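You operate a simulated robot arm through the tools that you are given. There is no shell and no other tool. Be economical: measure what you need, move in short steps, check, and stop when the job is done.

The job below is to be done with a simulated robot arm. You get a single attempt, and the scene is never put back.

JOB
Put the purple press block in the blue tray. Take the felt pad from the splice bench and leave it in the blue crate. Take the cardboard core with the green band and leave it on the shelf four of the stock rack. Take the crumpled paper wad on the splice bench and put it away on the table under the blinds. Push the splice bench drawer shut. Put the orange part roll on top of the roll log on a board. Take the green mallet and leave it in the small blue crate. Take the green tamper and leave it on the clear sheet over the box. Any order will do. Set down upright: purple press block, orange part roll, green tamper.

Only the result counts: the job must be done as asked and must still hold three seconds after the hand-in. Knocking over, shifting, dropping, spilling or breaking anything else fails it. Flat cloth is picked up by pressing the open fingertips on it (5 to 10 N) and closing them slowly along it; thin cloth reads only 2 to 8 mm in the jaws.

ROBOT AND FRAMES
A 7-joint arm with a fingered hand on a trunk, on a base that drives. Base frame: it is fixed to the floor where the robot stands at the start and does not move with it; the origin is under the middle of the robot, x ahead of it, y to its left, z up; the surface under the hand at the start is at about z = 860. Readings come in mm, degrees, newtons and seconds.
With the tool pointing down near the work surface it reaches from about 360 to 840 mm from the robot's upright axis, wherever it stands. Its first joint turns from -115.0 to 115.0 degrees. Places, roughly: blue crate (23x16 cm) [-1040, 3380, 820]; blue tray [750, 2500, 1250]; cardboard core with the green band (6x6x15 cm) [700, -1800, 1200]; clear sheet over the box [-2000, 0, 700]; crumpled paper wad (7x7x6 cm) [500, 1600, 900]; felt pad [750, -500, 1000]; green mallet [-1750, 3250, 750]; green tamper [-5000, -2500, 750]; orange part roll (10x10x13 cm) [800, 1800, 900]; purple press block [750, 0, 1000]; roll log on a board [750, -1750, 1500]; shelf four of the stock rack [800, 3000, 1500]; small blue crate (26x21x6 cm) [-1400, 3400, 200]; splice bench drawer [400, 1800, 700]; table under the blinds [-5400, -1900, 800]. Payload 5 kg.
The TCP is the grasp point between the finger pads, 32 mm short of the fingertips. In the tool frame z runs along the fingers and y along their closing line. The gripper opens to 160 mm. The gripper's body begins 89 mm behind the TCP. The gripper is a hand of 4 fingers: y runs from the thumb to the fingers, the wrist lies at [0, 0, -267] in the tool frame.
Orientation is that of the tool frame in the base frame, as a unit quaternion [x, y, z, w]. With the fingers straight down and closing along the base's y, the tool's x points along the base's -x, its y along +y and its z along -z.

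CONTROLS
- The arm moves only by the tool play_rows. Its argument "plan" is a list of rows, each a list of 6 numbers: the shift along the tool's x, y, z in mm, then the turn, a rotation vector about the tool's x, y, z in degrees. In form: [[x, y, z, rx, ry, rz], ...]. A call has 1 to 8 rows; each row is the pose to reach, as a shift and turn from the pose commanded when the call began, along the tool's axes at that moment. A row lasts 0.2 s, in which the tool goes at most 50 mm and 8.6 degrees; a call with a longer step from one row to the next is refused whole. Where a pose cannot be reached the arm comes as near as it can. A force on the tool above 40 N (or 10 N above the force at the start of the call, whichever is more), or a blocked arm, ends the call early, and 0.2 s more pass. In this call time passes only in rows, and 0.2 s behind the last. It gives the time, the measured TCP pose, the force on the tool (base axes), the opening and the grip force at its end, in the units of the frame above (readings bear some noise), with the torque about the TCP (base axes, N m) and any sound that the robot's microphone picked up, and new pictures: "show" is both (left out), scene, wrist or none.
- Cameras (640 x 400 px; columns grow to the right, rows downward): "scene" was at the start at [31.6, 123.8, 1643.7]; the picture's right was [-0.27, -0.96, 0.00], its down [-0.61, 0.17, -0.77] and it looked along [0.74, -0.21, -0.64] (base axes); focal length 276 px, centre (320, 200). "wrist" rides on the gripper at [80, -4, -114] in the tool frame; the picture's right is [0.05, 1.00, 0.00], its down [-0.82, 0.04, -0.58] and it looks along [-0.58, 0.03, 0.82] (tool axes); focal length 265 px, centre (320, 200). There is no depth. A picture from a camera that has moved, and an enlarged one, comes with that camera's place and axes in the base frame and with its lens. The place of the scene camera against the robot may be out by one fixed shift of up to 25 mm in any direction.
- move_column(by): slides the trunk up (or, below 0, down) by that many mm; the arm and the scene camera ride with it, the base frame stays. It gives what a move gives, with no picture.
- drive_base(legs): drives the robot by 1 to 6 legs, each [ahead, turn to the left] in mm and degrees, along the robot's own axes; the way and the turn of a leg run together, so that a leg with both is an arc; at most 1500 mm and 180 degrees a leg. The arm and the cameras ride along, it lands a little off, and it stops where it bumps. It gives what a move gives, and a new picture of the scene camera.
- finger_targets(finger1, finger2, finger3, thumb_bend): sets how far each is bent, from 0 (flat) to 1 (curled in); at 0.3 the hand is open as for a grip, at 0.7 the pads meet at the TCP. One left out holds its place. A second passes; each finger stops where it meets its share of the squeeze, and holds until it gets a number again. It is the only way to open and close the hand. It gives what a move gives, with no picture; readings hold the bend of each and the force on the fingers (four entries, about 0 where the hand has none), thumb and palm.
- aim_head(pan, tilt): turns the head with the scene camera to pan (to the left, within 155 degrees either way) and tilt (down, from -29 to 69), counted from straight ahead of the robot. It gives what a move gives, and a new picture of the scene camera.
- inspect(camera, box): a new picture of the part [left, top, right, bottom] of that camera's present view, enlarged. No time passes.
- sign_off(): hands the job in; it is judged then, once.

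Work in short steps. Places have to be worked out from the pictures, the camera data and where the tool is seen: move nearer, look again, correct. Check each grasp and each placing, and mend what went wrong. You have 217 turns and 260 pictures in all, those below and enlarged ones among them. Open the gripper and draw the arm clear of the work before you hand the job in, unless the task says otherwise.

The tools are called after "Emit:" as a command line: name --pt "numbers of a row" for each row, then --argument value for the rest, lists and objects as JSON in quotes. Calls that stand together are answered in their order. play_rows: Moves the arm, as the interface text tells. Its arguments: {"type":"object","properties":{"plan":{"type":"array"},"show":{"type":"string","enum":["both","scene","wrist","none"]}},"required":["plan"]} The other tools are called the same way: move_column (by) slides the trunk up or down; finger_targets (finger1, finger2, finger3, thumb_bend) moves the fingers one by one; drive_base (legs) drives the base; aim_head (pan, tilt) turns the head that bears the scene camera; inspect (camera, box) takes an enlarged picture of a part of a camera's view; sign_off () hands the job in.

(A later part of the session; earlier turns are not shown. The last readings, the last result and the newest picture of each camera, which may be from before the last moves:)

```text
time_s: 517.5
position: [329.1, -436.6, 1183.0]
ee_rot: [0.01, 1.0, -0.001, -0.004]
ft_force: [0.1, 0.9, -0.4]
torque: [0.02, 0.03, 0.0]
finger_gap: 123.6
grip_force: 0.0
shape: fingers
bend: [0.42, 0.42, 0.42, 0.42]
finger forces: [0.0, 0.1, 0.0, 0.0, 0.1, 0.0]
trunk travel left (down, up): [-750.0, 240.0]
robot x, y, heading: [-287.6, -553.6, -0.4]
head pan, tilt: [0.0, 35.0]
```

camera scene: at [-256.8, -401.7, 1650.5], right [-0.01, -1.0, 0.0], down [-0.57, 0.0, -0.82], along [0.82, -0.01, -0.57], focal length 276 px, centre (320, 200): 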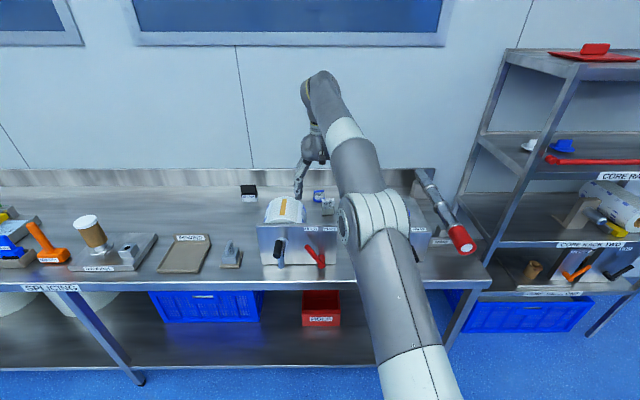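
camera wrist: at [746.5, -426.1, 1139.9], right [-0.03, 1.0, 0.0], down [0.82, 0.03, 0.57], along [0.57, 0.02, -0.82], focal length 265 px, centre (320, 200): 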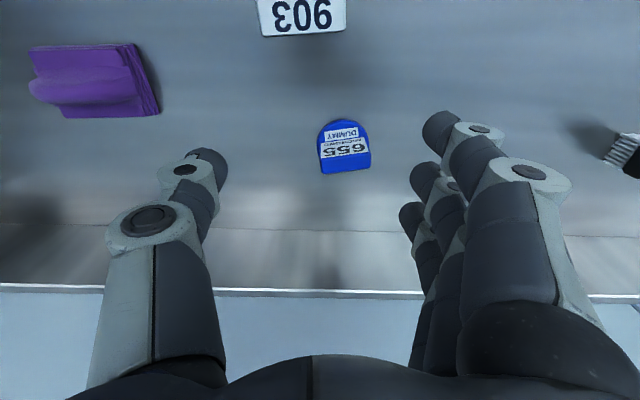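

Now forward.

Emit:
drive_base --legs '[[345, 0.3]]'

Emit:
play_rows --pt "-35 0 15 0 0 0" --pt "-70 0 45 0 0 0" --pt "-70 0 90 0 0 0" --pt "-70 0 120 0 0 0" --show "both"

```text
time_s: 519.8
position: [677.1, -432.3, 1181.0]
ee_rot: [0.006, 1.0, -0.002, -0.006]
ft_force: [1.2, -0.4, 0.3]
torque: [-0.03, 0.04, -0.01]
finger_gap: 123.5
grip_force: 0.1
shape: fingers
bend: [0.42, 0.42, 0.42, 0.42]
finger forces: [0.0, 0.0, 0.0, 0.0, 0.0, 0.0]
trunk travel left (down, up): [-750.0, 240.0]
robot x, y, heading: [56.1, -557.0, -0.1]
head pan, tilt: [0.0, 35.0]
camera scene: at [96.2, -406.8, 1650.8], right [0.0, -1.0, 0.0], down [-0.57, 0.0, -0.82], along [0.82, 0.0, -0.57], focal length 276 px, centre (320, 200)
```

scene: 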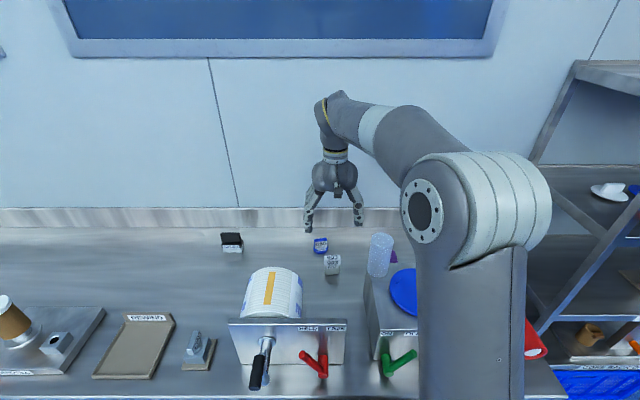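

```text
time_s: 520.8
position: [744.5, -434.6, 1061.5]
ee_rot: [0.006, 1.0, -0.002, -0.005]
ft_force: [-0.4, -0.2, -0.8]
torque: [0.02, 0.0, 0.01]
finger_gap: 123.5
grip_force: 0.1
shape: fingers
bend: [0.42, 0.42, 0.42, 0.42]
finger forces: [0.1, 0.1, 0.1, 0.0, 0.0, 0.0]
trunk travel left (down, up): [-750.0, 240.0]
robot x, y, heading: [60.2, -554.1, 0.0]
head pan, tilt: [0.0, 35.0]
camera scene: at [95.7, -406.8, 1650.9], right [0.0, -1.0, 0.0], down [-0.57, 0.0, -0.82], along [0.82, 0.0, -0.57], focal length 276 px, centre (320, 200)
camera wrist: at [664.7, -436.2, 1174.8], right [-0.04, 1.0, 0.0], down [0.82, 0.03, 0.57], along [0.57, 0.02, -0.82], focal length 265 px, centre (320, 200)
```

scene: 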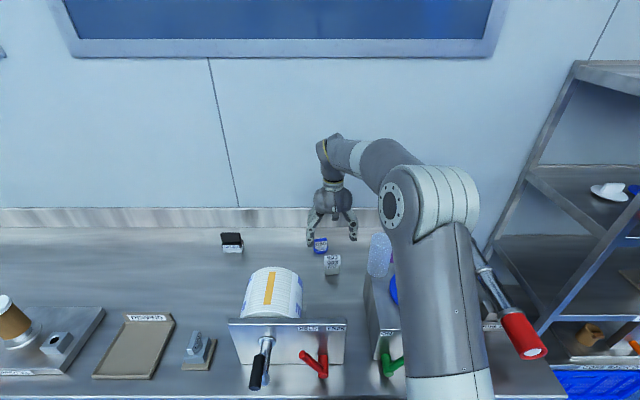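
wrist: 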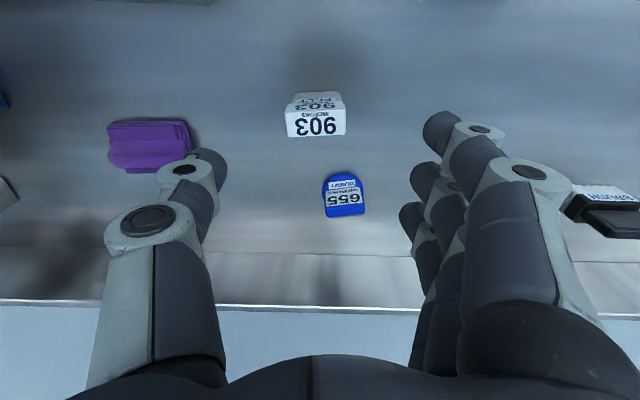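

The felt block stands upright: x 736–762, y −469…−410, z up to ~926. I narrow the fingers and turn the hand 90° to grip across its thin side.

Emit:
finger_targets --finger1 0.52 --finger2 0.52 --finger3 0.52 --thumb_bend 0.52

Emit:
play_rows --pt "0 0 0 0 0 8.5" --pt "0 0 0 0 0 17" --pt "0 0 0 0 0 25.5" --pt "0 0 0 0 0 34" --pt "0 0 0 0 0 42.5" --pt "0 0 0 0 0 51" --pt "0 0 0 0 0 59.5" --pt "-4 -3 0 0 0 68" --show "none"

Emit:
play_rows --pt "0 0 10 0 0 8" --pt "0 0 30 0 0 16" --pt "0 0 55 0 0 22" --show "wrist"

```text
time_s: 521.8
position: [743.9, -433.7, 1061.6]
ee_rot: [0.006, 1.0, -0.001, -0.004]
ft_force: [-0.3, 0.2, 0.3]
torque: [0.01, -0.01, 0.01]
finger_gap: 84.2
grip_force: 0.2
shape: fingers
bend: [0.52, 0.52, 0.52, 0.52]
finger forces: [0.0, 0.0, 0.0, 0.0, 0.1, 0.0]
trunk travel left (down, up): [-750.0, 240.0]
robot x, y, heading: [54.3, -555.0, 0.2]
head pan, tilt: [0.0, 35.0]
```

```text
time_s: 523.6
position: [747.6, -437.1, 1061.3]
ee_rot: [0.566, 0.824, -0.004, -0.003]
ft_force: [-0.9, -0.1, -0.3]
torque: [-0.03, 0.0, 0.01]
finger_gap: 84.3
grip_force: 0.0
shape: fingers
bend: [0.52, 0.52, 0.52, 0.52]
finger forces: [0.0, 0.0, 0.0, 0.0, 0.0, 0.0]
trunk travel left (down, up): [-750.0, 240.0]
robot x, y, heading: [57.2, -552.1, -0.1]
head pan, tilt: [0.0, 35.0]
```

```text
time_s: 524.4
position: [747.9, -436.9, 1007.2]
ee_rot: [0.712, 0.702, -0.006, -0.003]
ft_force: [0.3, 0.6, 0.0]
torque: [0.0, 0.0, 0.01]
finger_gap: 84.2
grip_force: 0.1
shape: fingers
bend: [0.52, 0.52, 0.52, 0.52]
finger forces: [0.0, 0.1, 0.0, 0.1, 0.0, 0.1]
trunk travel left (down, up): [-750.0, 240.0]
robot x, y, heading: [56.5, -555.2, 0.5]
head pan, tilt: [0.0, 35.0]
camera wrist: at [745.7, -355.3, 1118.8], right [1.0, 0.04, -0.01], down [0.04, -0.81, 0.58], along [0.01, -0.58, -0.81], focal length 265 px, centre (320, 200)
```

wrist: 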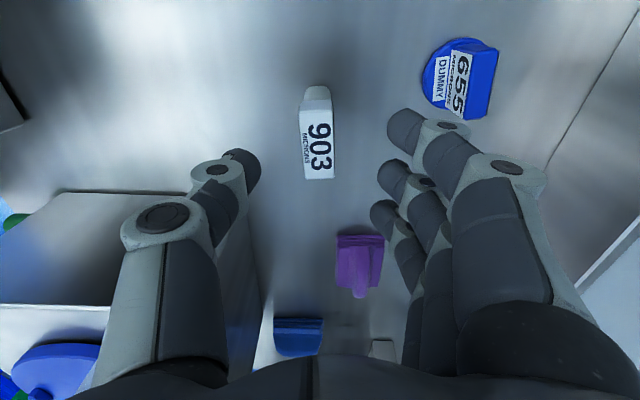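

Aligned. I descend to z≈902 and close.

Emit:
play_rows --pt "0 -3 40 0 0 0" --pt "0 -3 80 0 0 0" --pt "0 -3 104 0 0 0" --show "none"

Emit:
finger_targets --finger1 0.72 --finger2 0.72 --finger3 0.72 --thumb_bend 0.72

Emit:
play_rows --pt "0 0 -20 0 0 0" --pt "0 0 -60 0 0 0" --pt "0 0 -100 0 0 0" --pt "0 0 -145 0 0 0" --show "both"

```text
time_s: 525.2
position: [744.3, -437.4, 902.6]
ee_rot: [0.712, 0.703, -0.004, -0.002]
ft_force: [0.3, -0.8, -1.0]
torque: [-0.02, -0.01, 0.02]
finger_gap: 84.0
grip_force: 0.1
shape: fingers
bend: [0.52, 0.52, 0.52, 0.52]
finger forces: [0.0, 0.0, 0.0, 0.0, 0.0, 0.0]
trunk travel left (down, up): [-750.0, 240.0]
robot x, y, heading: [56.6, -546.9, 0.1]
head pan, tilt: [0.0, 35.0]
```

```text
time_s: 526.2
position: [743.6, -436.6, 903.5]
ee_rot: [0.711, 0.703, -0.004, -0.002]
ft_force: [0.5, 0.0, 0.1]
torque: [0.02, -0.02, 0.0]
finger_gap: 36.5
grip_force: 17.5
shape: fingers
bend: [0.7, 0.69, 0.7, 0.67]
finger forces: [5.7, 6.0, 5.8, 0.0, 17.5, 0.0]
trunk travel left (down, up): [-750.0, 240.0]
robot x, y, heading: [56.6, -557.1, 0.1]
head pan, tilt: [0.0, 35.0]
```

```text
time_s: 527.2
position: [743.7, -437.9, 1049.6]
ee_rot: [0.711, 0.703, -0.004, -0.001]
ft_force: [-0.9, 0.0, -1.0]
torque: [0.01, 0.01, -0.01]
finger_gap: 36.6
grip_force: 17.3
shape: fingers
bend: [0.7, 0.69, 0.7, 0.67]
finger forces: [5.7, 5.9, 5.7, 0.1, 17.4, 0.0]
trunk travel left (down, up): [-750.0, 240.0]
robot x, y, heading: [57.0, -556.1, -0.0]
head pan, tilt: [0.0, 35.0]
camera scene: at [94.6, -407.0, 1650.8], right [0.0, -1.0, 0.0], down [-0.57, 0.0, -0.82], along [0.82, 0.0, -0.57], focal length 276 px, centre (320, 200)
camera wrist: at [741.4, -355.9, 1161.1], right [1.0, 0.04, -0.01], down [0.04, -0.81, 0.58], along [0.02, -0.58, -0.81], focal length 265 px, centre (320, 200)
```

scene: 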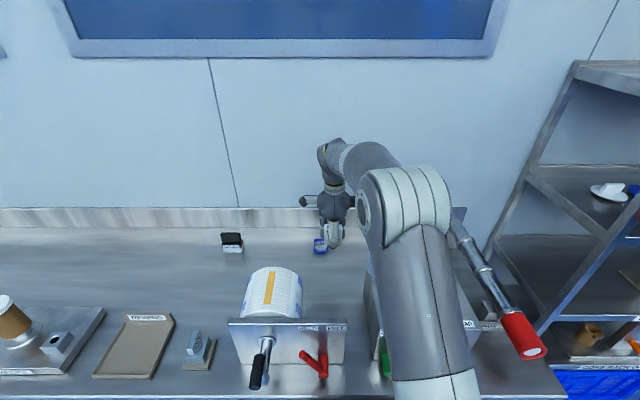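
wrist: 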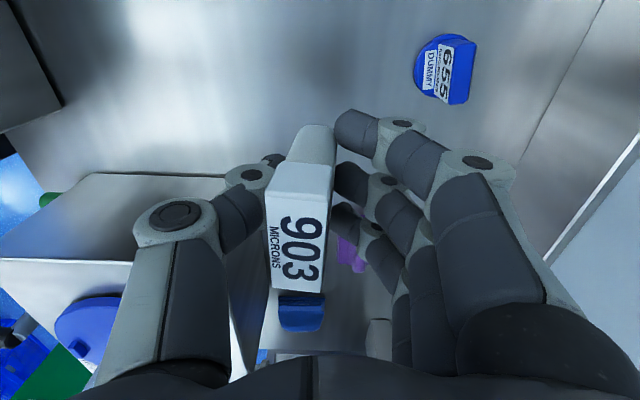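

The felt block is held. I raise and retract in moderate steps.

Emit:
play_rows --pt "0 -5 -40 0 0 0" --pt "0 -10 -80 0 0 0" --pt "0 -30 -115 0 0 0" --pt "0 -65 -140 0 0 0" --pt "0 -105 -150 0 0 0" --pt "0 -150 -150 0 0 0" --pt "0 -195 -150 0 0 0" --pt "0 -240 -150 0 0 0" --show "none"

```text
time_s: 529.0
position: [505.1, -432.1, 1200.2]
ee_rot: [0.711, 0.703, -0.005, -0.002]
ft_force: [-0.6, 0.1, -1.0]
torque: [-0.01, -0.03, -0.05]
finger_gap: 36.5
grip_force: 17.7
shape: fingers
bend: [0.7, 0.7, 0.7, 0.67]
finger forces: [5.7, 5.8, 5.7, 0.0, 17.3, 0.1]
trunk travel left (down, up): [-750.0, 240.0]
robot x, y, heading: [56.5, -555.2, 0.0]
head pan, tilt: [0.0, 35.0]
```

Now I drive to the north table; the head already looks ahead and down.

Emit:
drive_base --legs '[[-440, 0], [0, 101.7], [1100, 0], [1100, 0], [950, 0], [0, -11.7]]'

```text
time_s: 551.8
position: [-1115.0, 2991.8, 1200.3]
ee_rot: [0.014, 1.0, -0.006, 0.002]
ft_force: [-0.6, 0.6, -1.3]
torque: [-0.06, 0.04, -0.01]
finger_gap: 36.2
grip_force: 16.0
shape: fingers
bend: [0.7, 0.7, 0.7, 0.67]
finger forces: [5.3, 5.5, 5.4, 0.1, 15.9, 0.0]
trunk travel left (down, up): [-750.0, 240.0]
robot x, y, heading: [-1002.3, 2543.9, 89.3]
head pan, tilt: [0.0, 35.0]
camera scene: at [-1146.6, 2561.6, 1650.9], right [1.0, -0.01, 0.0], down [-0.01, -0.57, -0.82], along [0.01, 0.82, -0.57], focal length 276 px, centre (320, 200)
```

scene: 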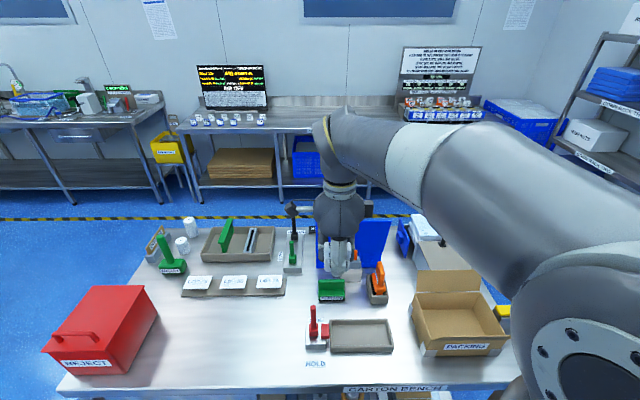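

This is the carton bench. The mallet is the green upright piece on the left (≈(−1742, 3332)); the blue crate is at (−1040, 3380), just beyond vertical reach, so I tilt the hand forward 30° while moving toward it and look with the wrist camera.

Emit:
play_rows --pt "-12 38 0 -5 0 0" --pt "-24 76 0 -10 0 0" --pt "-36 114 0 -15 0 0" --pt "-48 152 0 -20 0 0" --pt "-60 190 0 -25 0 0" --pt "-72 228 0 -30 0 0" --show "wrist"

```text
time_s: 553.2
position: [-1035.0, 3219.0, 1196.0]
ee_rot: [0.013, 0.967, 0.254, 0.005]
ft_force: [-0.2, -0.1, -1.6]
torque: [0.01, 0.01, 0.0]
finger_gap: 36.0
grip_force: 16.0
shape: fingers
bend: [0.7, 0.7, 0.7, 0.67]
finger forces: [5.3, 5.6, 5.4, 0.0, 16.6, 0.0]
trunk travel left (down, up): [-750.0, 240.0]
robot x, y, heading: [-998.1, 2542.9, 89.6]
head pan, tilt: [0.0, 35.0]
camera wrist: at [-1118.7, 3161.6, 1291.8], right [-0.03, 0.87, 0.49], down [0.81, -0.27, 0.53], along [0.59, 0.41, -0.69], focal length 265 px, centre (320, 200)
```

wrist: 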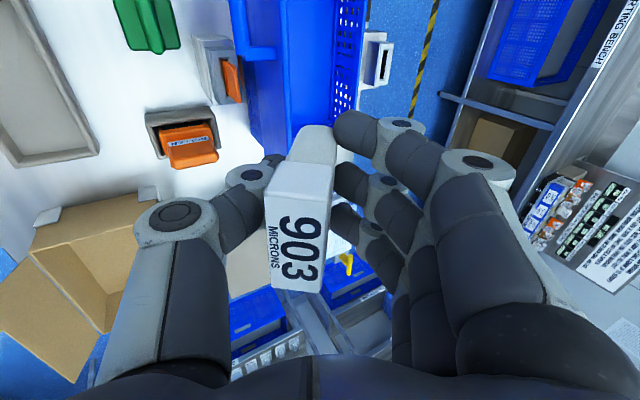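

The crate spans about y 3295–3462, x −1145…−915. I move over its centre and go down to just above its rim.

Emit:
play_rows --pt "0 40 22 0 0 0" --pt "0 83 46 0 0 0" --pt "0 126 70 0 0 0" --pt "0 111 117 0 0 0" --pt "0 87 160 0 0 0" --pt "0 63 203 0 0 0" --pt "0 39 246 0 0 0" --pt "0 22 276 0 0 0" --show "scene"

```text
time_s: 555.0
position: [-1031.9, 3372.7, 965.3]
ee_rot: [0.012, 0.967, 0.254, 0.006]
ft_force: [0.0, 1.6, -1.9]
torque: [-0.09, -0.01, -0.02]
finger_gap: 35.9
grip_force: 17.1
shape: fingers
bend: [0.7, 0.7, 0.7, 0.67]
finger forces: [5.4, 5.5, 5.4, 0.0, 16.4, 1.2]
trunk travel left (down, up): [-750.0, 240.0]
robot x, y, heading: [-1000.4, 2540.2, 89.1]
head pan, tilt: [0.0, 35.0]
camera scene: at [-1147.0, 2562.4, 1650.9], right [1.0, -0.01, 0.0], down [-0.01, -0.57, -0.82], along [0.01, 0.82, -0.57], focal length 276 px, centre (320, 200)
```

scene: 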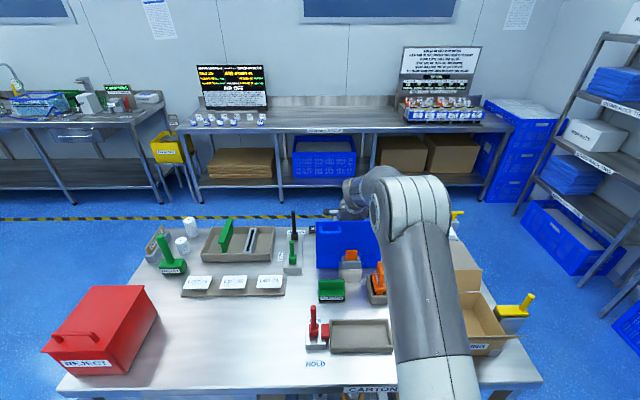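

The palm reads a light contact; I check with one wrist picture before going lower.

Emit:
inspect --camera "wrist" --box '[0, 0, 640, 400]'

```text
1.00 times, centred on (320, 200) of wrist (not enlarged: the box is as wide or as high as the picture)
camera zoom: at [-1115.2, 3316.4, 1062.2], right [-0.03, 0.87, 0.49], down [0.81, -0.27, 0.53], along [0.59, 0.41, -0.69], focal length 265 px, centre (320, 200)
```

zoom: 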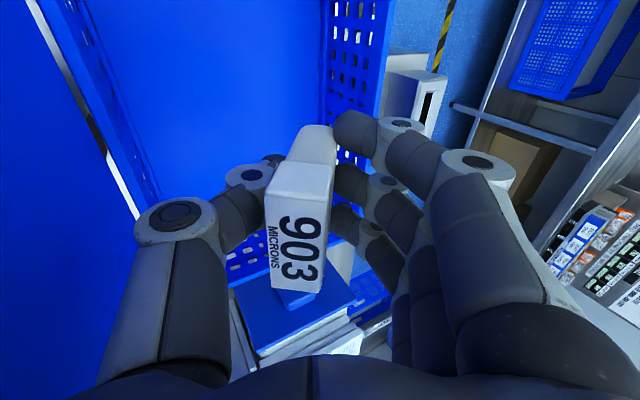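

The hand is inside the rim, close to the far wall. I shift 20 mm nearer and go down 60 mm.

Emit:
play_rows --pt "0 -17 -10 0 0 0" --pt "0 -27 8 0 0 0" --pt "0 -37 26 0 0 0" --pt "0 -46 42 0 0 0" --show "none"

```text
time_s: 555.3
position: [-1031.6, 3372.0, 969.4]
ee_rot: [0.011, 0.965, 0.261, 0.005]
ft_force: [-1.4, 25.4, -5.4]
torque: [-1.87, -0.1, -0.18]
finger_gap: 35.7
grip_force: 28.6
shape: fingers
bend: [0.7, 0.7, 0.7, 0.67]
finger forces: [5.6, 5.5, 5.6, 0.0, 16.9, 24.8]
trunk travel left (down, up): [-750.0, 240.0]
robot x, y, heading: [-999.6, 2539.8, 89.3]
head pan, tilt: [0.0, 35.0]
stopped in row 1: the force on the tool passed its limit at 49 N (the readings are from after the stop); the commanded pose is now the measured one
```

The palm presses on a tall blue panel in front. I relieve, rise 130 mm, and turn the hand 90° so its thin side faces that panel.

Emit:
play_rows --pt "0 9 4 0 0 0" --pt "0 30 -30 0 0 0" --pt "0 52 -70 0 0 0" --pt "0 75 -108 0 0 0" --show "none"

Emit:
play_rows --pt "0 0 0 0 0 8.4" --pt "0 0 0 0 0 16.8" --pt "0 0 0 0 0 25.2" --pt "0 0 0 0 0 33.6" --pt "0 0 0 0 0 42" --pt "0 0 0 0 0 50.4" --pt "0 0 0 0 0 58.8" --pt "0 0 0 0 0 67.2" --show "none"

Emit:
play_rows --pt "0 0 0 0 0 7.6" --pt "0 0 0 0 0 15.2" --pt "0 0 0 0 0 22.8" --show "wrist"

```text
time_s: 556.3
position: [-1031.7, 3377.2, 1103.0]
ee_rot: [0.013, 0.966, 0.26, 0.005]
ft_force: [-0.5, -0.2, -1.4]
torque: [0.03, 0.0, 0.0]
finger_gap: 35.9
grip_force: 16.3
shape: fingers
bend: [0.7, 0.7, 0.7, 0.67]
finger forces: [5.4, 5.4, 5.4, 0.0, 16.5, 0.0]
trunk travel left (down, up): [-750.0, 240.0]
robot x, y, heading: [-999.3, 2537.3, 89.3]
head pan, tilt: [0.0, 35.0]
```

```text
time_s: 558.1
position: [-1032.7, 3378.8, 1101.7]
ee_rot: [0.545, 0.797, 0.22, -0.139]
ft_force: [0.3, 1.3, -1.4]
torque: [-0.04, 0.05, 0.02]
finger_gap: 36.3
grip_force: 16.2
shape: fingers
bend: [0.7, 0.7, 0.7, 0.67]
finger forces: [5.5, 5.5, 5.5, 0.1, 16.4, 0.0]
trunk travel left (down, up): [-750.0, 240.0]
robot x, y, heading: [-1001.6, 2538.5, 89.4]
head pan, tilt: [0.0, 35.0]
```

```text
time_s: 558.9
position: [-1032.3, 3379.5, 1102.6]
ee_rot: [0.692, 0.673, 0.188, -0.18]
ft_force: [-0.8, -0.1, -1.1]
torque: [-0.03, -0.01, -0.02]
finger_gap: 35.8
grip_force: 15.8
shape: fingers
bend: [0.7, 0.7, 0.7, 0.67]
finger forces: [5.5, 5.4, 5.5, 0.0, 16.4, 0.0]
trunk travel left (down, up): [-750.0, 240.0]
robot x, y, heading: [-1002.0, 2540.5, 89.4]
head pan, tilt: [0.0, 35.0]
camera wrist: at [-1037.2, 3391.5, 1239.5], right [1.0, 0.02, 0.03], down [0.01, -1.0, 0.09], along [0.03, -0.09, -1.0], focal length 265 px, centre (320, 200)
```

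wrist: 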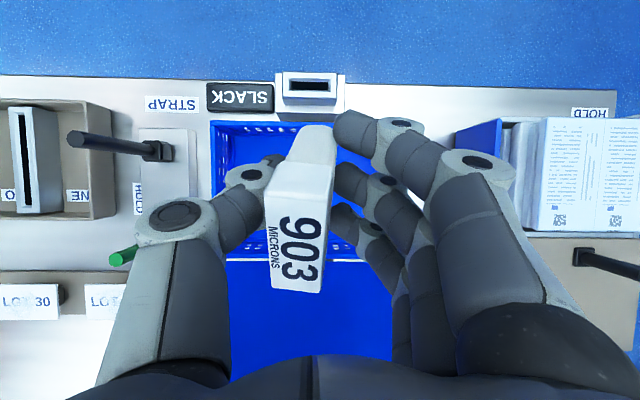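

From above: the crate opening spans y 3292–3454, x −1153…−938, with an open lid leaning toward me. The thin side of the hand now faces the lid; I descend into the crate.

Emit:
play_rows --pt "-18 0 40 0 0 0" --pt "-38 0 80 0 0 0" --pt "-59 0 118 0 0 0" --pt "-80 0 155 0 0 0" --pt "-101 0 191 0 0 0" --show "none"

```text
time_s: 560.3
position: [-1031.2, 3405.1, 917.5]
ee_rot: [0.685, 0.67, 0.205, -0.201]
ft_force: [2.3, -10.5, 17.6]
torque: [0.68, -0.15, -0.04]
finger_gap: 34.6
grip_force: 27.8
shape: fingers
bend: [0.73, 0.71, 0.7, 0.67]
finger forces: [25.1, 6.2, 5.3, 0.0, 19.2, 0.1]
trunk travel left (down, up): [-750.0, 240.0]
robot x, y, heading: [-999.8, 2541.3, 89.4]
head pan, tilt: [0.0, 35.0]
stopped in row 5: the arm was blocked; the commanded pose is now the measured one
```

Finger 1 touches the far rim. I rise 20 mm, move 28 mm nearer, and continue down.

Emit:
play_rows --pt "10 0 -17 0 0 0" --pt "-12 0 -30 0 0 0" --pt "-22 0 -15 0 0 0" --pt "-38 0 15 0 0 0" --show "wrist"

```text
time_s: 561.0
position: [-1033.6, 3385.4, 936.2]
ee_rot: [0.685, 0.67, 0.204, -0.201]
ft_force: [0.0, 19.5, 2.0]
torque: [-3.23, 0.03, 0.0]
finger_gap: 35.6
grip_force: 16.4
shape: fingers
bend: [0.71, 0.7, 0.7, 0.67]
finger forces: [5.7, 5.2, 5.7, 0.0, 16.0, 0.1]
trunk travel left (down, up): [-750.0, 240.0]
robot x, y, heading: [-1002.9, 2539.4, 89.0]
head pan, tilt: [0.0, 35.0]
stopped in row 3: the force on the tool passed its limit at 42 N (the readings are from after the stop); the commanded pose is now the measured one
camera wrist: at [-1038.5, 3390.4, 1074.7], right [1.0, 0.02, 0.03], down [0.02, -1.0, 0.03], along [0.03, -0.03, -1.0], focal length 265 px, centre (320, 200)
```

wrist: 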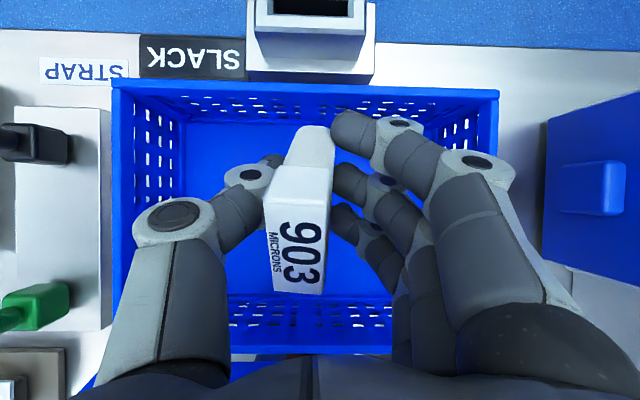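

The back of the hand touches the tall lid. I straighten the hand (less tilt) to clear the lid.

Emit:
play_rows --pt "4 0 -4 0 -5 0" --pt "4 0 -4 0 -11 0" --pt "2 0 -2 0 -17 0" --pt "0 0 0 0 -22 0" --show "none"

```text
time_s: 562.0
position: [-1033.1, 3384.6, 936.0]
ee_rot: [0.711, 0.697, 0.07, -0.068]
ft_force: [0.3, -1.0, -2.1]
torque: [0.01, 0.0, 0.04]
finger_gap: 35.6
grip_force: 16.2
shape: fingers
bend: [0.71, 0.7, 0.7, 0.67]
finger forces: [5.6, 5.3, 5.7, 0.0, 16.0, 0.1]
trunk travel left (down, up): [-750.0, 240.0]
robot x, y, heading: [-1002.0, 2540.9, 89.4]
head pan, tilt: [0.0, 35.0]
```

Free now. I lower 70 mm into the crate.

Emit:
play_rows --pt "-10 0 20 0 0 0" --pt "-18 0 43 0 0 0" --pt "-25 0 66 0 0 0" --show "none"

Emit:
play_rows --pt "-1 0 7 0 0 0" --pt "-3 0 14 0 0 0" --pt "-4 0 21 0 0 0" --pt "-5 0 28 0 0 0" --show "wrist"

```text
time_s: 562.8
position: [-1032.5, 3373.0, 871.7]
ee_rot: [0.711, 0.696, 0.072, -0.07]
ft_force: [1.7, 1.7, 9.8]
torque: [-0.11, 0.12, 0.0]
finger_gap: 36.1
grip_force: 20.3
shape: fingers
bend: [0.7, 0.7, 0.71, 0.68]
finger forces: [5.4, 6.6, 8.7, 0.0, 18.5, 0.0]
trunk travel left (down, up): [-750.0, 240.0]
robot x, y, heading: [-1001.4, 2542.8, 89.2]
head pan, tilt: [0.0, 35.0]
```

```text
time_s: 563.4
position: [-1032.5, 3376.3, 864.4]
ee_rot: [0.71, 0.696, 0.077, -0.074]
ft_force: [1.4, -2.8, 18.7]
torque: [-0.59, -0.01, 0.07]
finger_gap: 37.4
grip_force: 27.3
shape: fingers
bend: [0.69, 0.71, 0.73, 0.67]
finger forces: [5.3, 5.6, 22.9, 0.0, 20.6, 0.1]
trunk travel left (down, up): [-750.0, 240.0]
robot x, y, heading: [-999.7, 2540.2, 89.3]
head pan, tilt: [0.0, 35.0]
stopped in row 3: the force on the tool passed its limit at 45 N (the readings are from after the stop); the commanded pose is now the measured one
camera wrist: at [-1036.2, 3430.4, 991.8], right [1.0, 0.03, 0.01], down [0.02, -0.92, 0.39], along [0.02, -0.39, -0.92], focal length 265 px, centre (320, 200)
```

wrist: 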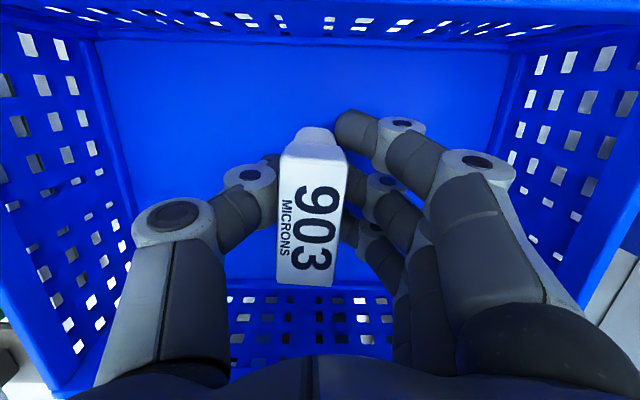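

The block sits on the crate floor. I release and rise straight out.

Emit:
finger_targets --finger1 0.5 --finger2 0.5 --finger3 0.5 --thumb_bend 0.5

Emit:
play_rows --pt "6 0 -30 0 0 0" --pt "15 0 -75 0 0 0" --pt "25 0 -120 0 0 0" --pt "34 0 -165 0 0 0" --pt "42 0 -208 0 0 0" --pt "42 0 -255 0 0 0" --show "wrist"

```text
time_s: 564.1
position: [-1032.4, 3379.8, 867.7]
ee_rot: [0.71, 0.696, 0.081, -0.077]
ft_force: [-1.7, 1.7, 13.9]
torque: [-0.34, -0.38, 0.01]
finger_gap: 90.5
grip_force: 7.0
shape: fingers
bend: [0.5, 0.5, 0.71, 0.5]
finger forces: [0.1, 0.1, 13.9, 0.0, 0.1, 0.0]
trunk travel left (down, up): [-750.0, 240.0]
robot x, y, heading: [-998.0, 2540.5, 89.3]
head pan, tilt: [0.0, 35.0]
stopped: the force on the tool passed its limit at 41 N (the readings are from after the stop); the commanded pose is now the measured one
```

```text
time_s: 565.5
position: [-1031.8, 3363.9, 1123.2]
ee_rot: [0.71, 0.696, 0.078, -0.075]
ft_force: [-0.3, -0.7, -0.2]
torque: [-0.02, -0.02, 0.0]
finger_gap: 90.4
grip_force: 0.0
shape: fingers
bend: [0.5, 0.5, 0.5, 0.5]
finger forces: [0.1, 0.1, 0.0, 0.0, 0.0, 0.0]
trunk travel left (down, up): [-750.0, 240.0]
robot x, y, heading: [-1001.1, 2543.4, 89.3]
head pan, tilt: [0.0, 35.0]
camera wrist: at [-1035.7, 3418.1, 1250.7], right [1.0, 0.03, 0.01], down [0.02, -0.92, 0.39], along [0.02, -0.39, -0.92], focal length 265 px, centre (320, 200)
```

wrist: 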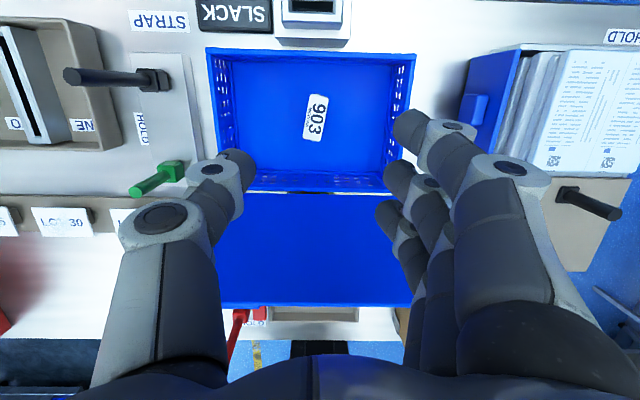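

The felt pad lies in the blue crate. For the mallet and the low small crate I go round to the north side of the bench, where both are nearer. First I retract and straighten the hand.

Emit:
play_rows --pt "-30 0 -35 0 -3 0" --pt "-70 0 -55 0 -6 0" --pt "-115 0 -65 0 -9 0" --pt "-160 0 -72 0 -12 0" --pt "-205 0 -80 0 -12 0" --pt "-250 0 -88 0 -12 0" --pt "-295 0 -95 0 -12 0" --pt "-340 0 -102 0 -12 0" --show "none"

```text
time_s: 567.3
position: [-1039.9, 3008.8, 1150.5]
ee_rot: [0.715, 0.7, 0.004, -0.002]
ft_force: [1.0, 0.4, 0.1]
torque: [0.05, 0.01, 0.05]
finger_gap: 90.5
grip_force: 0.1
shape: fingers
bend: [0.5, 0.5, 0.5, 0.5]
finger forces: [0.0, 0.1, 0.1, 0.0, 0.0, 0.0]
trunk travel left (down, up): [-750.0, 240.0]
robot x, y, heading: [-996.2, 2545.0, 89.3]
head pan, tilt: [0.0, 35.0]
```

Now I drive around the west end to the north aisle.

Emit:
drive_base --legs '[[0, 90.7], [1350, 0], [0, -90], [1480, 0], [0, -90], [610, 0]]'

```text
time_s: 595.5
position: [-1196.6, 4046.4, 1150.9]
ee_rot: [1.0, -0.025, 0.003, 0.0]
ft_force: [-0.3, -0.1, 0.3]
torque: [0.02, -0.01, 0.01]
finger_gap: 91.2
grip_force: 0.0
shape: fingers
bend: [0.5, 0.5, 0.5, 0.5]
finger forces: [0.0, 0.1, 0.0, 0.0, 0.1, 0.0]
trunk travel left (down, up): [-750.0, 240.0]
robot x, y, heading: [-1669.2, 4022.7, -2.2]
head pan, tilt: [0.0, 35.0]
camera scene: at [-1621.5, 4167.2, 1650.8], right [-0.04, -1.0, 0.0], down [-0.57, 0.02, -0.82], along [0.82, -0.03, -0.57], focal length 276 px, centre (320, 200)
```

scene: 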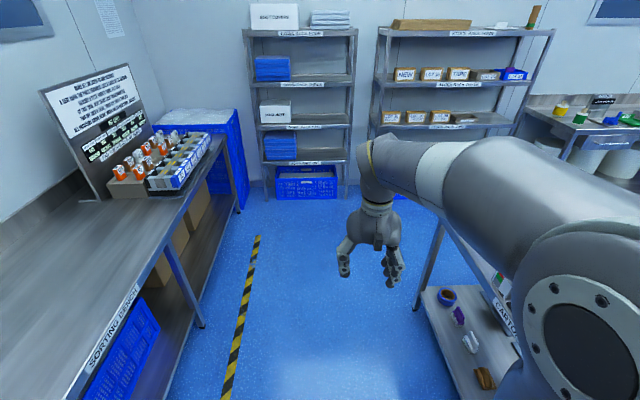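

The aisle is wide. I turn to face the bench from the north.

Emit:
drive_base --legs '[[0, -87.8]]'

```text
time_s: 599.6
position: [-1625.7, 3552.0, 1150.8]
ee_rot: [-0.701, 0.714, -0.002, -0.003]
ft_force: [0.1, 0.1, 0.4]
torque: [0.02, 0.01, -0.01]
finger_gap: 91.0
grip_force: 0.1
shape: fingers
bend: [0.5, 0.5, 0.5, 0.5]
finger forces: [0.0, 0.0, 0.0, 0.0, 0.0, 0.0]
trunk travel left (down, up): [-750.0, 240.0]
robot x, y, heading: [-1669.5, 4018.7, -90.4]
head pan, tilt: [0.0, 35.0]
camera scene: at [-1500.5, 3982.3, 1650.9], right [-1.0, 0.01, 0.0], down [0.01, 0.57, -0.82], along [-0.01, -0.82, -0.57], focal length 276 px, centre (320, 200)
```

scene: 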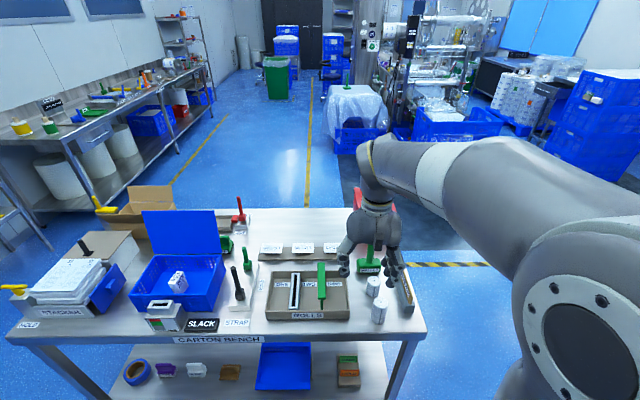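

From here I see everything: the mallet near (−1722, 3285), and the small crate on the lower shelf near the north edge (x −1461…−1180, y 3225–3425). I move the hand over the mallet and look down.

Emit:
play_rows --pt "42 14 8 0 0 0" --pt "84 28 16 0 0 0" --pt "126 42 24 0 0 0" --pt "168 56 32 0 0 0" --pt "210 70 40 0 0 0" --pt "252 84 48 0 0 0" --pt "265 90 50 0 0 0" --show "wrist"

```text
time_s: 601.2
position: [-1722.5, 3289.4, 1102.3]
ee_rot: [-0.7, 0.714, -0.002, -0.004]
ft_force: [0.2, -0.1, 0.2]
torque: [0.0, 0.02, -0.03]
finger_gap: 90.9
grip_force: 0.0
shape: fingers
bend: [0.5, 0.5, 0.5, 0.5]
finger forces: [0.0, 0.1, 0.1, 0.0, 0.1, 0.0]
trunk travel left (down, up): [-750.0, 240.0]
robot x, y, heading: [-1667.5, 4019.9, -90.6]
head pan, tilt: [0.0, 35.0]
camera wrist: at [-1719.0, 3209.6, 1215.6], right [-1.0, -0.03, 0.0], down [-0.03, 0.82, 0.57], along [-0.02, 0.57, -0.82], focal length 265 px, centre (320, 200)
```

wrist: 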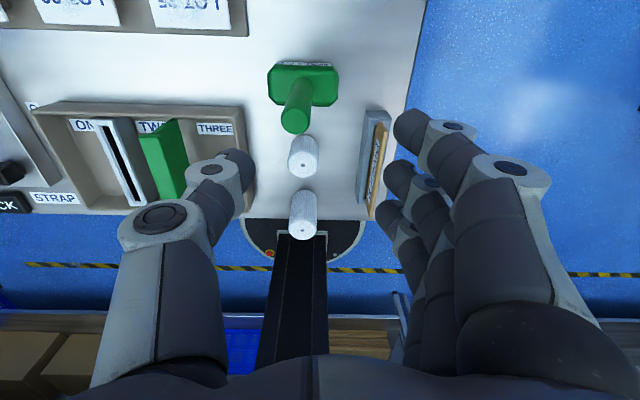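

The mallet stands at (−1697, 3295), handle top at z≈960. I centre over it, descend to z≈888, and pinch the handle as before.

Emit:
play_rows --pt "-6 -25 10 0 0 0" --pt "-6 -25 55 0 0 0" --pt "-6 -25 100 0 0 0" --pt "-6 -25 148 0 0 0" --pt "-6 -25 190 0 0 0" --pt "-6 -25 214 0 0 0" --show "none"

Emit:
finger_targets --finger1 0.75 --finger2 0.75 --finger3 0.75 --thumb_bend 0.67

```text
time_s: 602.6
position: [-1698.0, 3291.6, 903.5]
ee_rot: [-0.699, 0.715, -0.006, -0.008]
ft_force: [1.2, 13.4, 24.7]
torque: [0.36, 1.12, -0.6]
finger_gap: 90.0
grip_force: 12.2
shape: fingers
bend: [0.51, 0.53, 0.5, 0.5]
finger forces: [5.7, 18.1, 0.0, 0.0, 0.0, 0.0]
trunk travel left (down, up): [-750.0, 240.0]
robot x, y, heading: [-1666.2, 4023.5, -90.3]
head pan, tilt: [0.0, 35.0]
stopped in row 6: the force on the tool passed its limit at 49 N (the readings are from after the stop); the commanded pose is now the measured one
```

```text
time_s: 603.6
position: [-1696.2, 3291.4, 903.4]
ee_rot: [-0.7, 0.714, -0.006, -0.009]
ft_force: [-1.2, 2.7, 36.7]
torque: [-0.35, 0.6, -0.35]
finger_gap: 71.3
grip_force: 28.9
shape: fingers
bend: [0.58, 0.61, 0.75, 0.63]
finger forces: [19.0, 19.0, 0.0, 0.0, 19.6, 0.1]
trunk travel left (down, up): [-750.0, 240.0]
robot x, y, heading: [-1666.2, 4017.8, -90.2]
head pan, tilt: [0.0, 35.0]
```

The fingertips landed on the mallet's head (its top is ~870). I open, rise ~25 mm and pinch the handle above the head.

Emit:
finger_targets --finger1 0.5 --finger2 0.5 --finger3 0.5 --thumb_bend 0.5

Emit:
play_rows --pt "0 0 -13 0 0 0" --pt "0 0 -26 0 0 0" --show "wrist"

```text
time_s: 604.6
position: [-1698.3, 3291.9, 905.6]
ee_rot: [-0.7, 0.714, -0.007, -0.01]
ft_force: [-5.3, 0.3, 42.7]
torque: [-0.23, 0.74, 0.01]
finger_gap: 72.1
grip_force: 22.6
shape: fingers
bend: [0.54, 0.55, 0.5, 0.55]
finger forces: [8.2, 19.2, 0.0, 0.0, 17.5, 0.0]
trunk travel left (down, up): [-750.0, 240.0]
robot x, y, heading: [-1666.7, 4019.1, -90.4]
head pan, tilt: [0.0, 35.0]
```

```text
time_s: 605.2
position: [-1696.5, 3291.3, 924.5]
ee_rot: [-0.7, 0.714, -0.004, -0.005]
ft_force: [0.0, 0.2, -0.6]
torque: [0.03, 0.0, 0.01]
finger_gap: 90.6
grip_force: 0.0
shape: fingers
bend: [0.5, 0.5, 0.5, 0.5]
finger forces: [0.0, 0.0, 0.1, 0.0, 0.0, 0.0]
trunk travel left (down, up): [-750.0, 240.0]
robot x, y, heading: [-1666.5, 4019.0, -90.6]
head pan, tilt: [0.0, 35.0]
camera wrist: at [-1694.2, 3213.5, 1037.7], right [-1.0, -0.03, 0.0], down [-0.02, 0.82, 0.57], along [-0.02, 0.57, -0.82], focal length 265 px, centre (320, 200)
```

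wrist: 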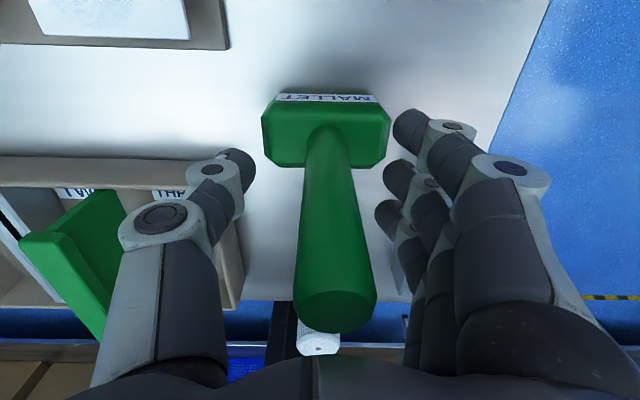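

The handle stands between the fingers. I pinch it now and lift.

Emit:
finger_targets --finger1 0.75 --finger2 0.75 --finger3 0.75 --thumb_bend 0.68

Emit:
play_rows --pt "0 0 -12 0 0 0" --pt "0 0 -30 0 0 0" --pt "0 0 -60 0 0 0" --show "wrist"

```text
time_s: 606.2
position: [-1696.5, 3291.8, 924.8]
ee_rot: [-0.7, 0.714, -0.004, -0.007]
ft_force: [0.0, 0.2, 0.2]
torque: [0.01, -0.01, 0.01]
finger_gap: 23.6
grip_force: 6.0
shape: fingers
bend: [0.75, 0.65, 0.75, 0.67]
finger forces: [0.1, 6.3, 0.0, 0.0, 5.9, 0.0]
trunk travel left (down, up): [-750.0, 240.0]
robot x, y, heading: [-1665.6, 4021.5, -90.4]
head pan, tilt: [0.0, 35.0]
```

```text
time_s: 607.0
position: [-1696.9, 3291.4, 986.0]
ee_rot: [-0.699, 0.715, -0.005, -0.008]
ft_force: [-0.5, 0.3, -4.0]
torque: [0.02, 0.03, 0.01]
finger_gap: 24.1
grip_force: 6.3
shape: fingers
bend: [0.75, 0.65, 0.75, 0.67]
finger forces: [0.3, 6.1, 0.1, 0.0, 6.1, 0.1]
trunk travel left (down, up): [-750.0, 240.0]
robot x, y, heading: [-1669.3, 4022.9, -90.4]
head pan, tilt: [0.0, 35.0]
camera wrist: at [-1694.9, 3213.6, 1099.8], right [-1.0, -0.03, 0.0], down [-0.02, 0.83, 0.56], along [-0.02, 0.56, -0.83], focal length 265 px, centre (320, 200)
```

wrist: 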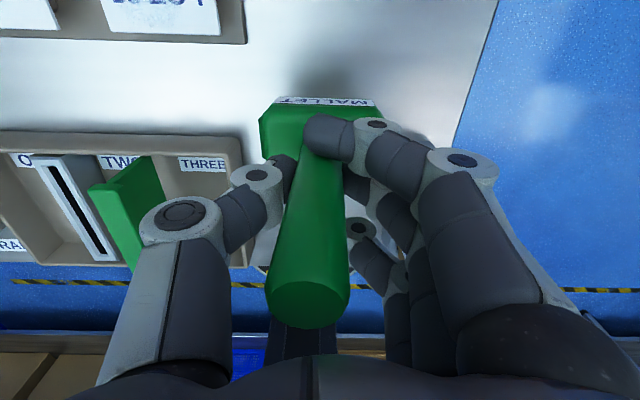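

Held (≈4 N weight). I firm up the grip a little and then retract with raise.

Emit:
finger_targets --thumb_bend 0.73 --finger2 0.8

Emit:
play_rows --pt "0 0 -35 0 0 0" --pt "0 0 -70 0 0 0" --pt "-35 0 -95 0 0 0" --pt "-75 0 -110 0 0 0" --pt "-118 0 -115 0 0 0" --pt "-160 0 -115 0 0 0" --pt "-200 0 -115 0 0 0" --show "none"

```text
time_s: 608.0
position: [-1697.7, 3291.3, 986.2]
ee_rot: [-0.7, 0.714, -0.004, -0.007]
ft_force: [-0.5, -0.2, -3.4]
torque: [0.02, -0.01, 0.0]
finger_gap: 21.1
grip_force: 9.4
shape: fingers
bend: [0.75, 0.64, 0.75, 0.69]
finger forces: [1.0, 8.5, 0.0, 0.0, 9.0, 0.0]
trunk travel left (down, up): [-750.0, 240.0]
robot x, y, heading: [-1664.6, 4020.7, -90.4]
head pan, tilt: [0.0, 35.0]
```

```text
time_s: 609.6
position: [-1692.0, 3494.5, 1096.2]
ee_rot: [-0.7, 0.715, -0.005, -0.008]
ft_force: [-0.2, 0.1, -3.4]
torque: [-0.03, 0.0, 0.02]
finger_gap: 21.0
grip_force: 10.0
shape: fingers
bend: [0.75, 0.64, 0.75, 0.69]
finger forces: [0.8, 8.9, 0.0, 0.1, 8.6, 0.0]
trunk travel left (down, up): [-750.0, 240.0]
robot x, y, heading: [-1667.3, 4019.6, -90.7]
head pan, tilt: [0.0, 35.0]
```

I back off, shift 365 mm east, and face the bench again.

Emit:
drive_base --legs '[[-220, 0], [0, 90.5], [365, 0], [0, -90]]'

```text
time_s: 620.9
position: [-1310.5, 3709.8, 1096.3]
ee_rot: [0.71, -0.704, 0.005, 0.007]
ft_force: [0.1, 0.8, -3.2]
torque: [0.01, -0.02, -0.03]
finger_gap: 20.9
grip_force: 9.2
shape: fingers
bend: [0.75, 0.64, 0.75, 0.69]
finger forces: [1.3, 8.3, 0.0, 0.0, 8.3, 0.0]
trunk travel left (down, up): [-750.0, 240.0]
robot x, y, heading: [-1301.2, 4236.1, -88.6]
head pan, tilt: [0.0, 35.0]
camera scene: at [-1132.5, 4204.2, 1650.9], right [-1.0, -0.02, 0.0], down [-0.01, 0.57, -0.82], along [0.02, -0.82, -0.57], focal length 276 px, centre (320, 200)
```

scene: 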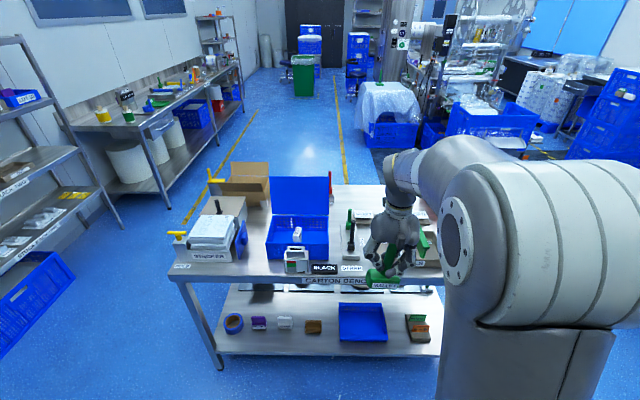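

I lower the trunk with the mallet hanging clear in front of the bench.

Emit:
move_column --by -400

Emit:
move_column --by -290

```text
time_s: 624.7
position: [-1309.5, 3710.5, 696.5]
ee_rot: [0.71, -0.704, 0.004, 0.007]
ft_force: [0.3, -0.6, -2.9]
torque: [0.06, -0.01, 0.0]
finger_gap: 20.8
grip_force: 9.2
shape: fingers
bend: [0.75, 0.64, 0.75, 0.69]
finger forces: [1.2, 8.4, 0.1, 0.1, 8.3, 0.0]
trunk travel left (down, up): [-350.0, 640.0]
robot x, y, heading: [-1302.0, 4241.6, -88.9]
head pan, tilt: [0.0, 35.0]
```

```text
time_s: 627.6
position: [-1309.4, 3710.4, 406.8]
ee_rot: [0.71, -0.705, 0.004, 0.006]
ft_force: [0.2, -0.9, -3.1]
torque: [0.02, -0.01, 0.0]
finger_gap: 20.8
grip_force: 8.4
shape: fingers
bend: [0.75, 0.64, 0.75, 0.69]
finger forces: [1.3, 8.4, 0.0, 0.0, 8.3, 0.0]
trunk travel left (down, up): [-60.0, 930.0]
robot x, y, heading: [-1297.4, 4241.5, -89.0]
head pan, tilt: [0.0, 35.0]
```

Now I tilt the hand 25° forward, align to the crate's x, and take a scene look under the bench.

Emit:
play_rows --pt "0 12 0 0 8 0" --pt "0 24 0 0 16 0" --pt "0 35 0 0 25 0" --show "scene"

```text
refused: row 3 steps farther than a row can; nothing moved
```

Turn step was slightly too big; I use four rows.

Emit:
play_rows --pt "0 10 0 0 6.5 0" --pt "0 20 0 0 13 0" --pt "0 28 0 0 19 0" --pt "0 35 0 0 25 0" --show "scene"

```text
time_s: 628.6
position: [-1344.7, 3710.4, 406.7]
ee_rot: [0.692, -0.686, 0.157, 0.161]
ft_force: [-1.1, 0.0, -2.8]
torque: [0.1, 0.0, 0.01]
finger_gap: 20.5
grip_force: 10.2
shape: fingers
bend: [0.75, 0.64, 0.75, 0.69]
finger forces: [1.9, 9.1, 0.1, 0.1, 9.0, 0.1]
trunk travel left (down, up): [-60.0, 930.0]
robot x, y, heading: [-1300.4, 4239.1, -88.7]
head pan, tilt: [0.0, 35.0]
camera scene: at [-1132.3, 4204.3, 960.9], right [-1.0, -0.02, 0.0], down [-0.01, 0.57, -0.82], along [0.02, -0.82, -0.57], focal length 276 px, centre (320, 200)
```

scene: 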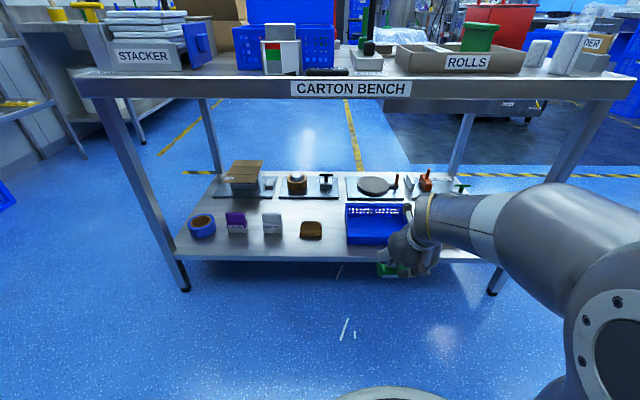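

Geometry under the bench: apron bottom ≈750+, shelf ≈203, crate rim ≈262, crate centre (−1338, 3325). I raise 14 mm and drive 215 mm forward.

Emit:
play_rows --pt "6 -6 -13 0 0 0" --show "none"

Emit:
drive_base --legs '[[215, 0]]'

```text
time_s: 629.0
position: [-1338.3, 3711.0, 421.3]
ee_rot: [0.691, -0.687, 0.156, 0.16]
ft_force: [0.0, -0.1, -3.3]
torque: [0.1, -0.03, -0.01]
finger_gap: 20.6
grip_force: 10.9
shape: fingers
bend: [0.75, 0.64, 0.75, 0.69]
finger forces: [2.2, 9.2, 0.0, 0.0, 9.0, 0.1]
trunk travel left (down, up): [-60.0, 930.0]
robot x, y, heading: [-1298.0, 4236.9, -89.2]
head pan, tilt: [0.0, 35.0]
```

```text
time_s: 630.7
position: [-1336.0, 3495.9, 420.0]
ee_rot: [0.692, -0.687, 0.158, 0.159]
ft_force: [-0.1, 0.2, -3.4]
torque: [0.11, 0.0, 0.0]
finger_gap: 20.3
grip_force: 10.4
shape: fingers
bend: [0.75, 0.64, 0.75, 0.69]
finger forces: [2.3, 9.2, 0.0, 0.1, 9.1, 0.0]
trunk travel left (down, up): [-60.0, 930.0]
robot x, y, heading: [-1295.5, 4026.3, -88.8]
head pan, tilt: [0.0, 35.0]
camera scene: at [-1128.5, 3988.8, 960.9], right [-1.0, -0.02, 0.0], down [-0.01, 0.57, -0.82], along [0.01, -0.82, -0.57], focal length 276 px, centre (320, 200)
```

scene: 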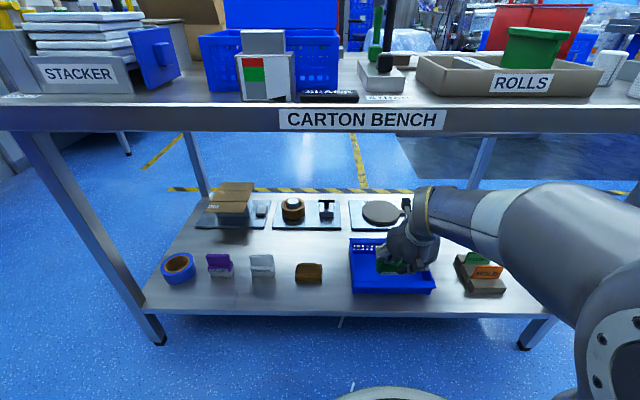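

Clear path. I advance 160 mm over the crate in small rows.

Emit:
play_rows --pt "36 4 17 0 0 0" --pt "72 8 35 0 0 0" --pt "108 12 53 0 0 0" --pt "144 14 70 0 0 0" --show "scene"

```text
time_s: 631.7
position: [-1348.9, 3334.6, 421.1]
ee_rot: [0.691, -0.687, 0.159, 0.16]
ft_force: [0.7, -0.7, -2.3]
torque: [0.08, -0.01, 0.02]
finger_gap: 20.6
grip_force: 10.4
shape: fingers
bend: [0.75, 0.64, 0.75, 0.69]
finger forces: [2.7, 9.2, 0.0, 0.1, 9.0, 0.0]
trunk travel left (down, up): [-60.0, 930.0]
robot x, y, heading: [-1297.1, 4021.9, -89.2]
head pan, tilt: [0.0, 35.0]
camera scene: at [-1128.5, 3989.0, 960.9], right [-1.0, -0.02, 0.0], down [-0.01, 0.57, -0.82], along [0.01, -0.82, -0.57], focal length 276 px, centre (320, 200)
```

scene: 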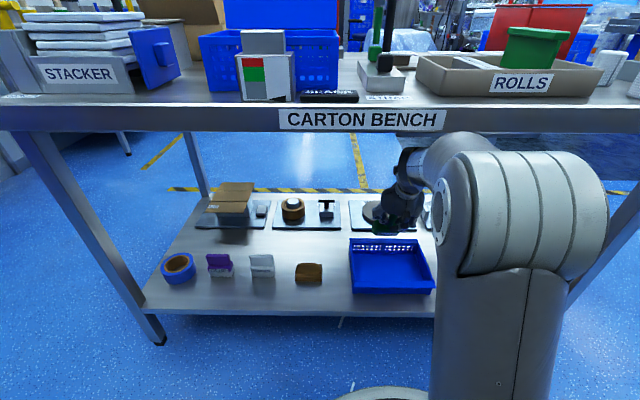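

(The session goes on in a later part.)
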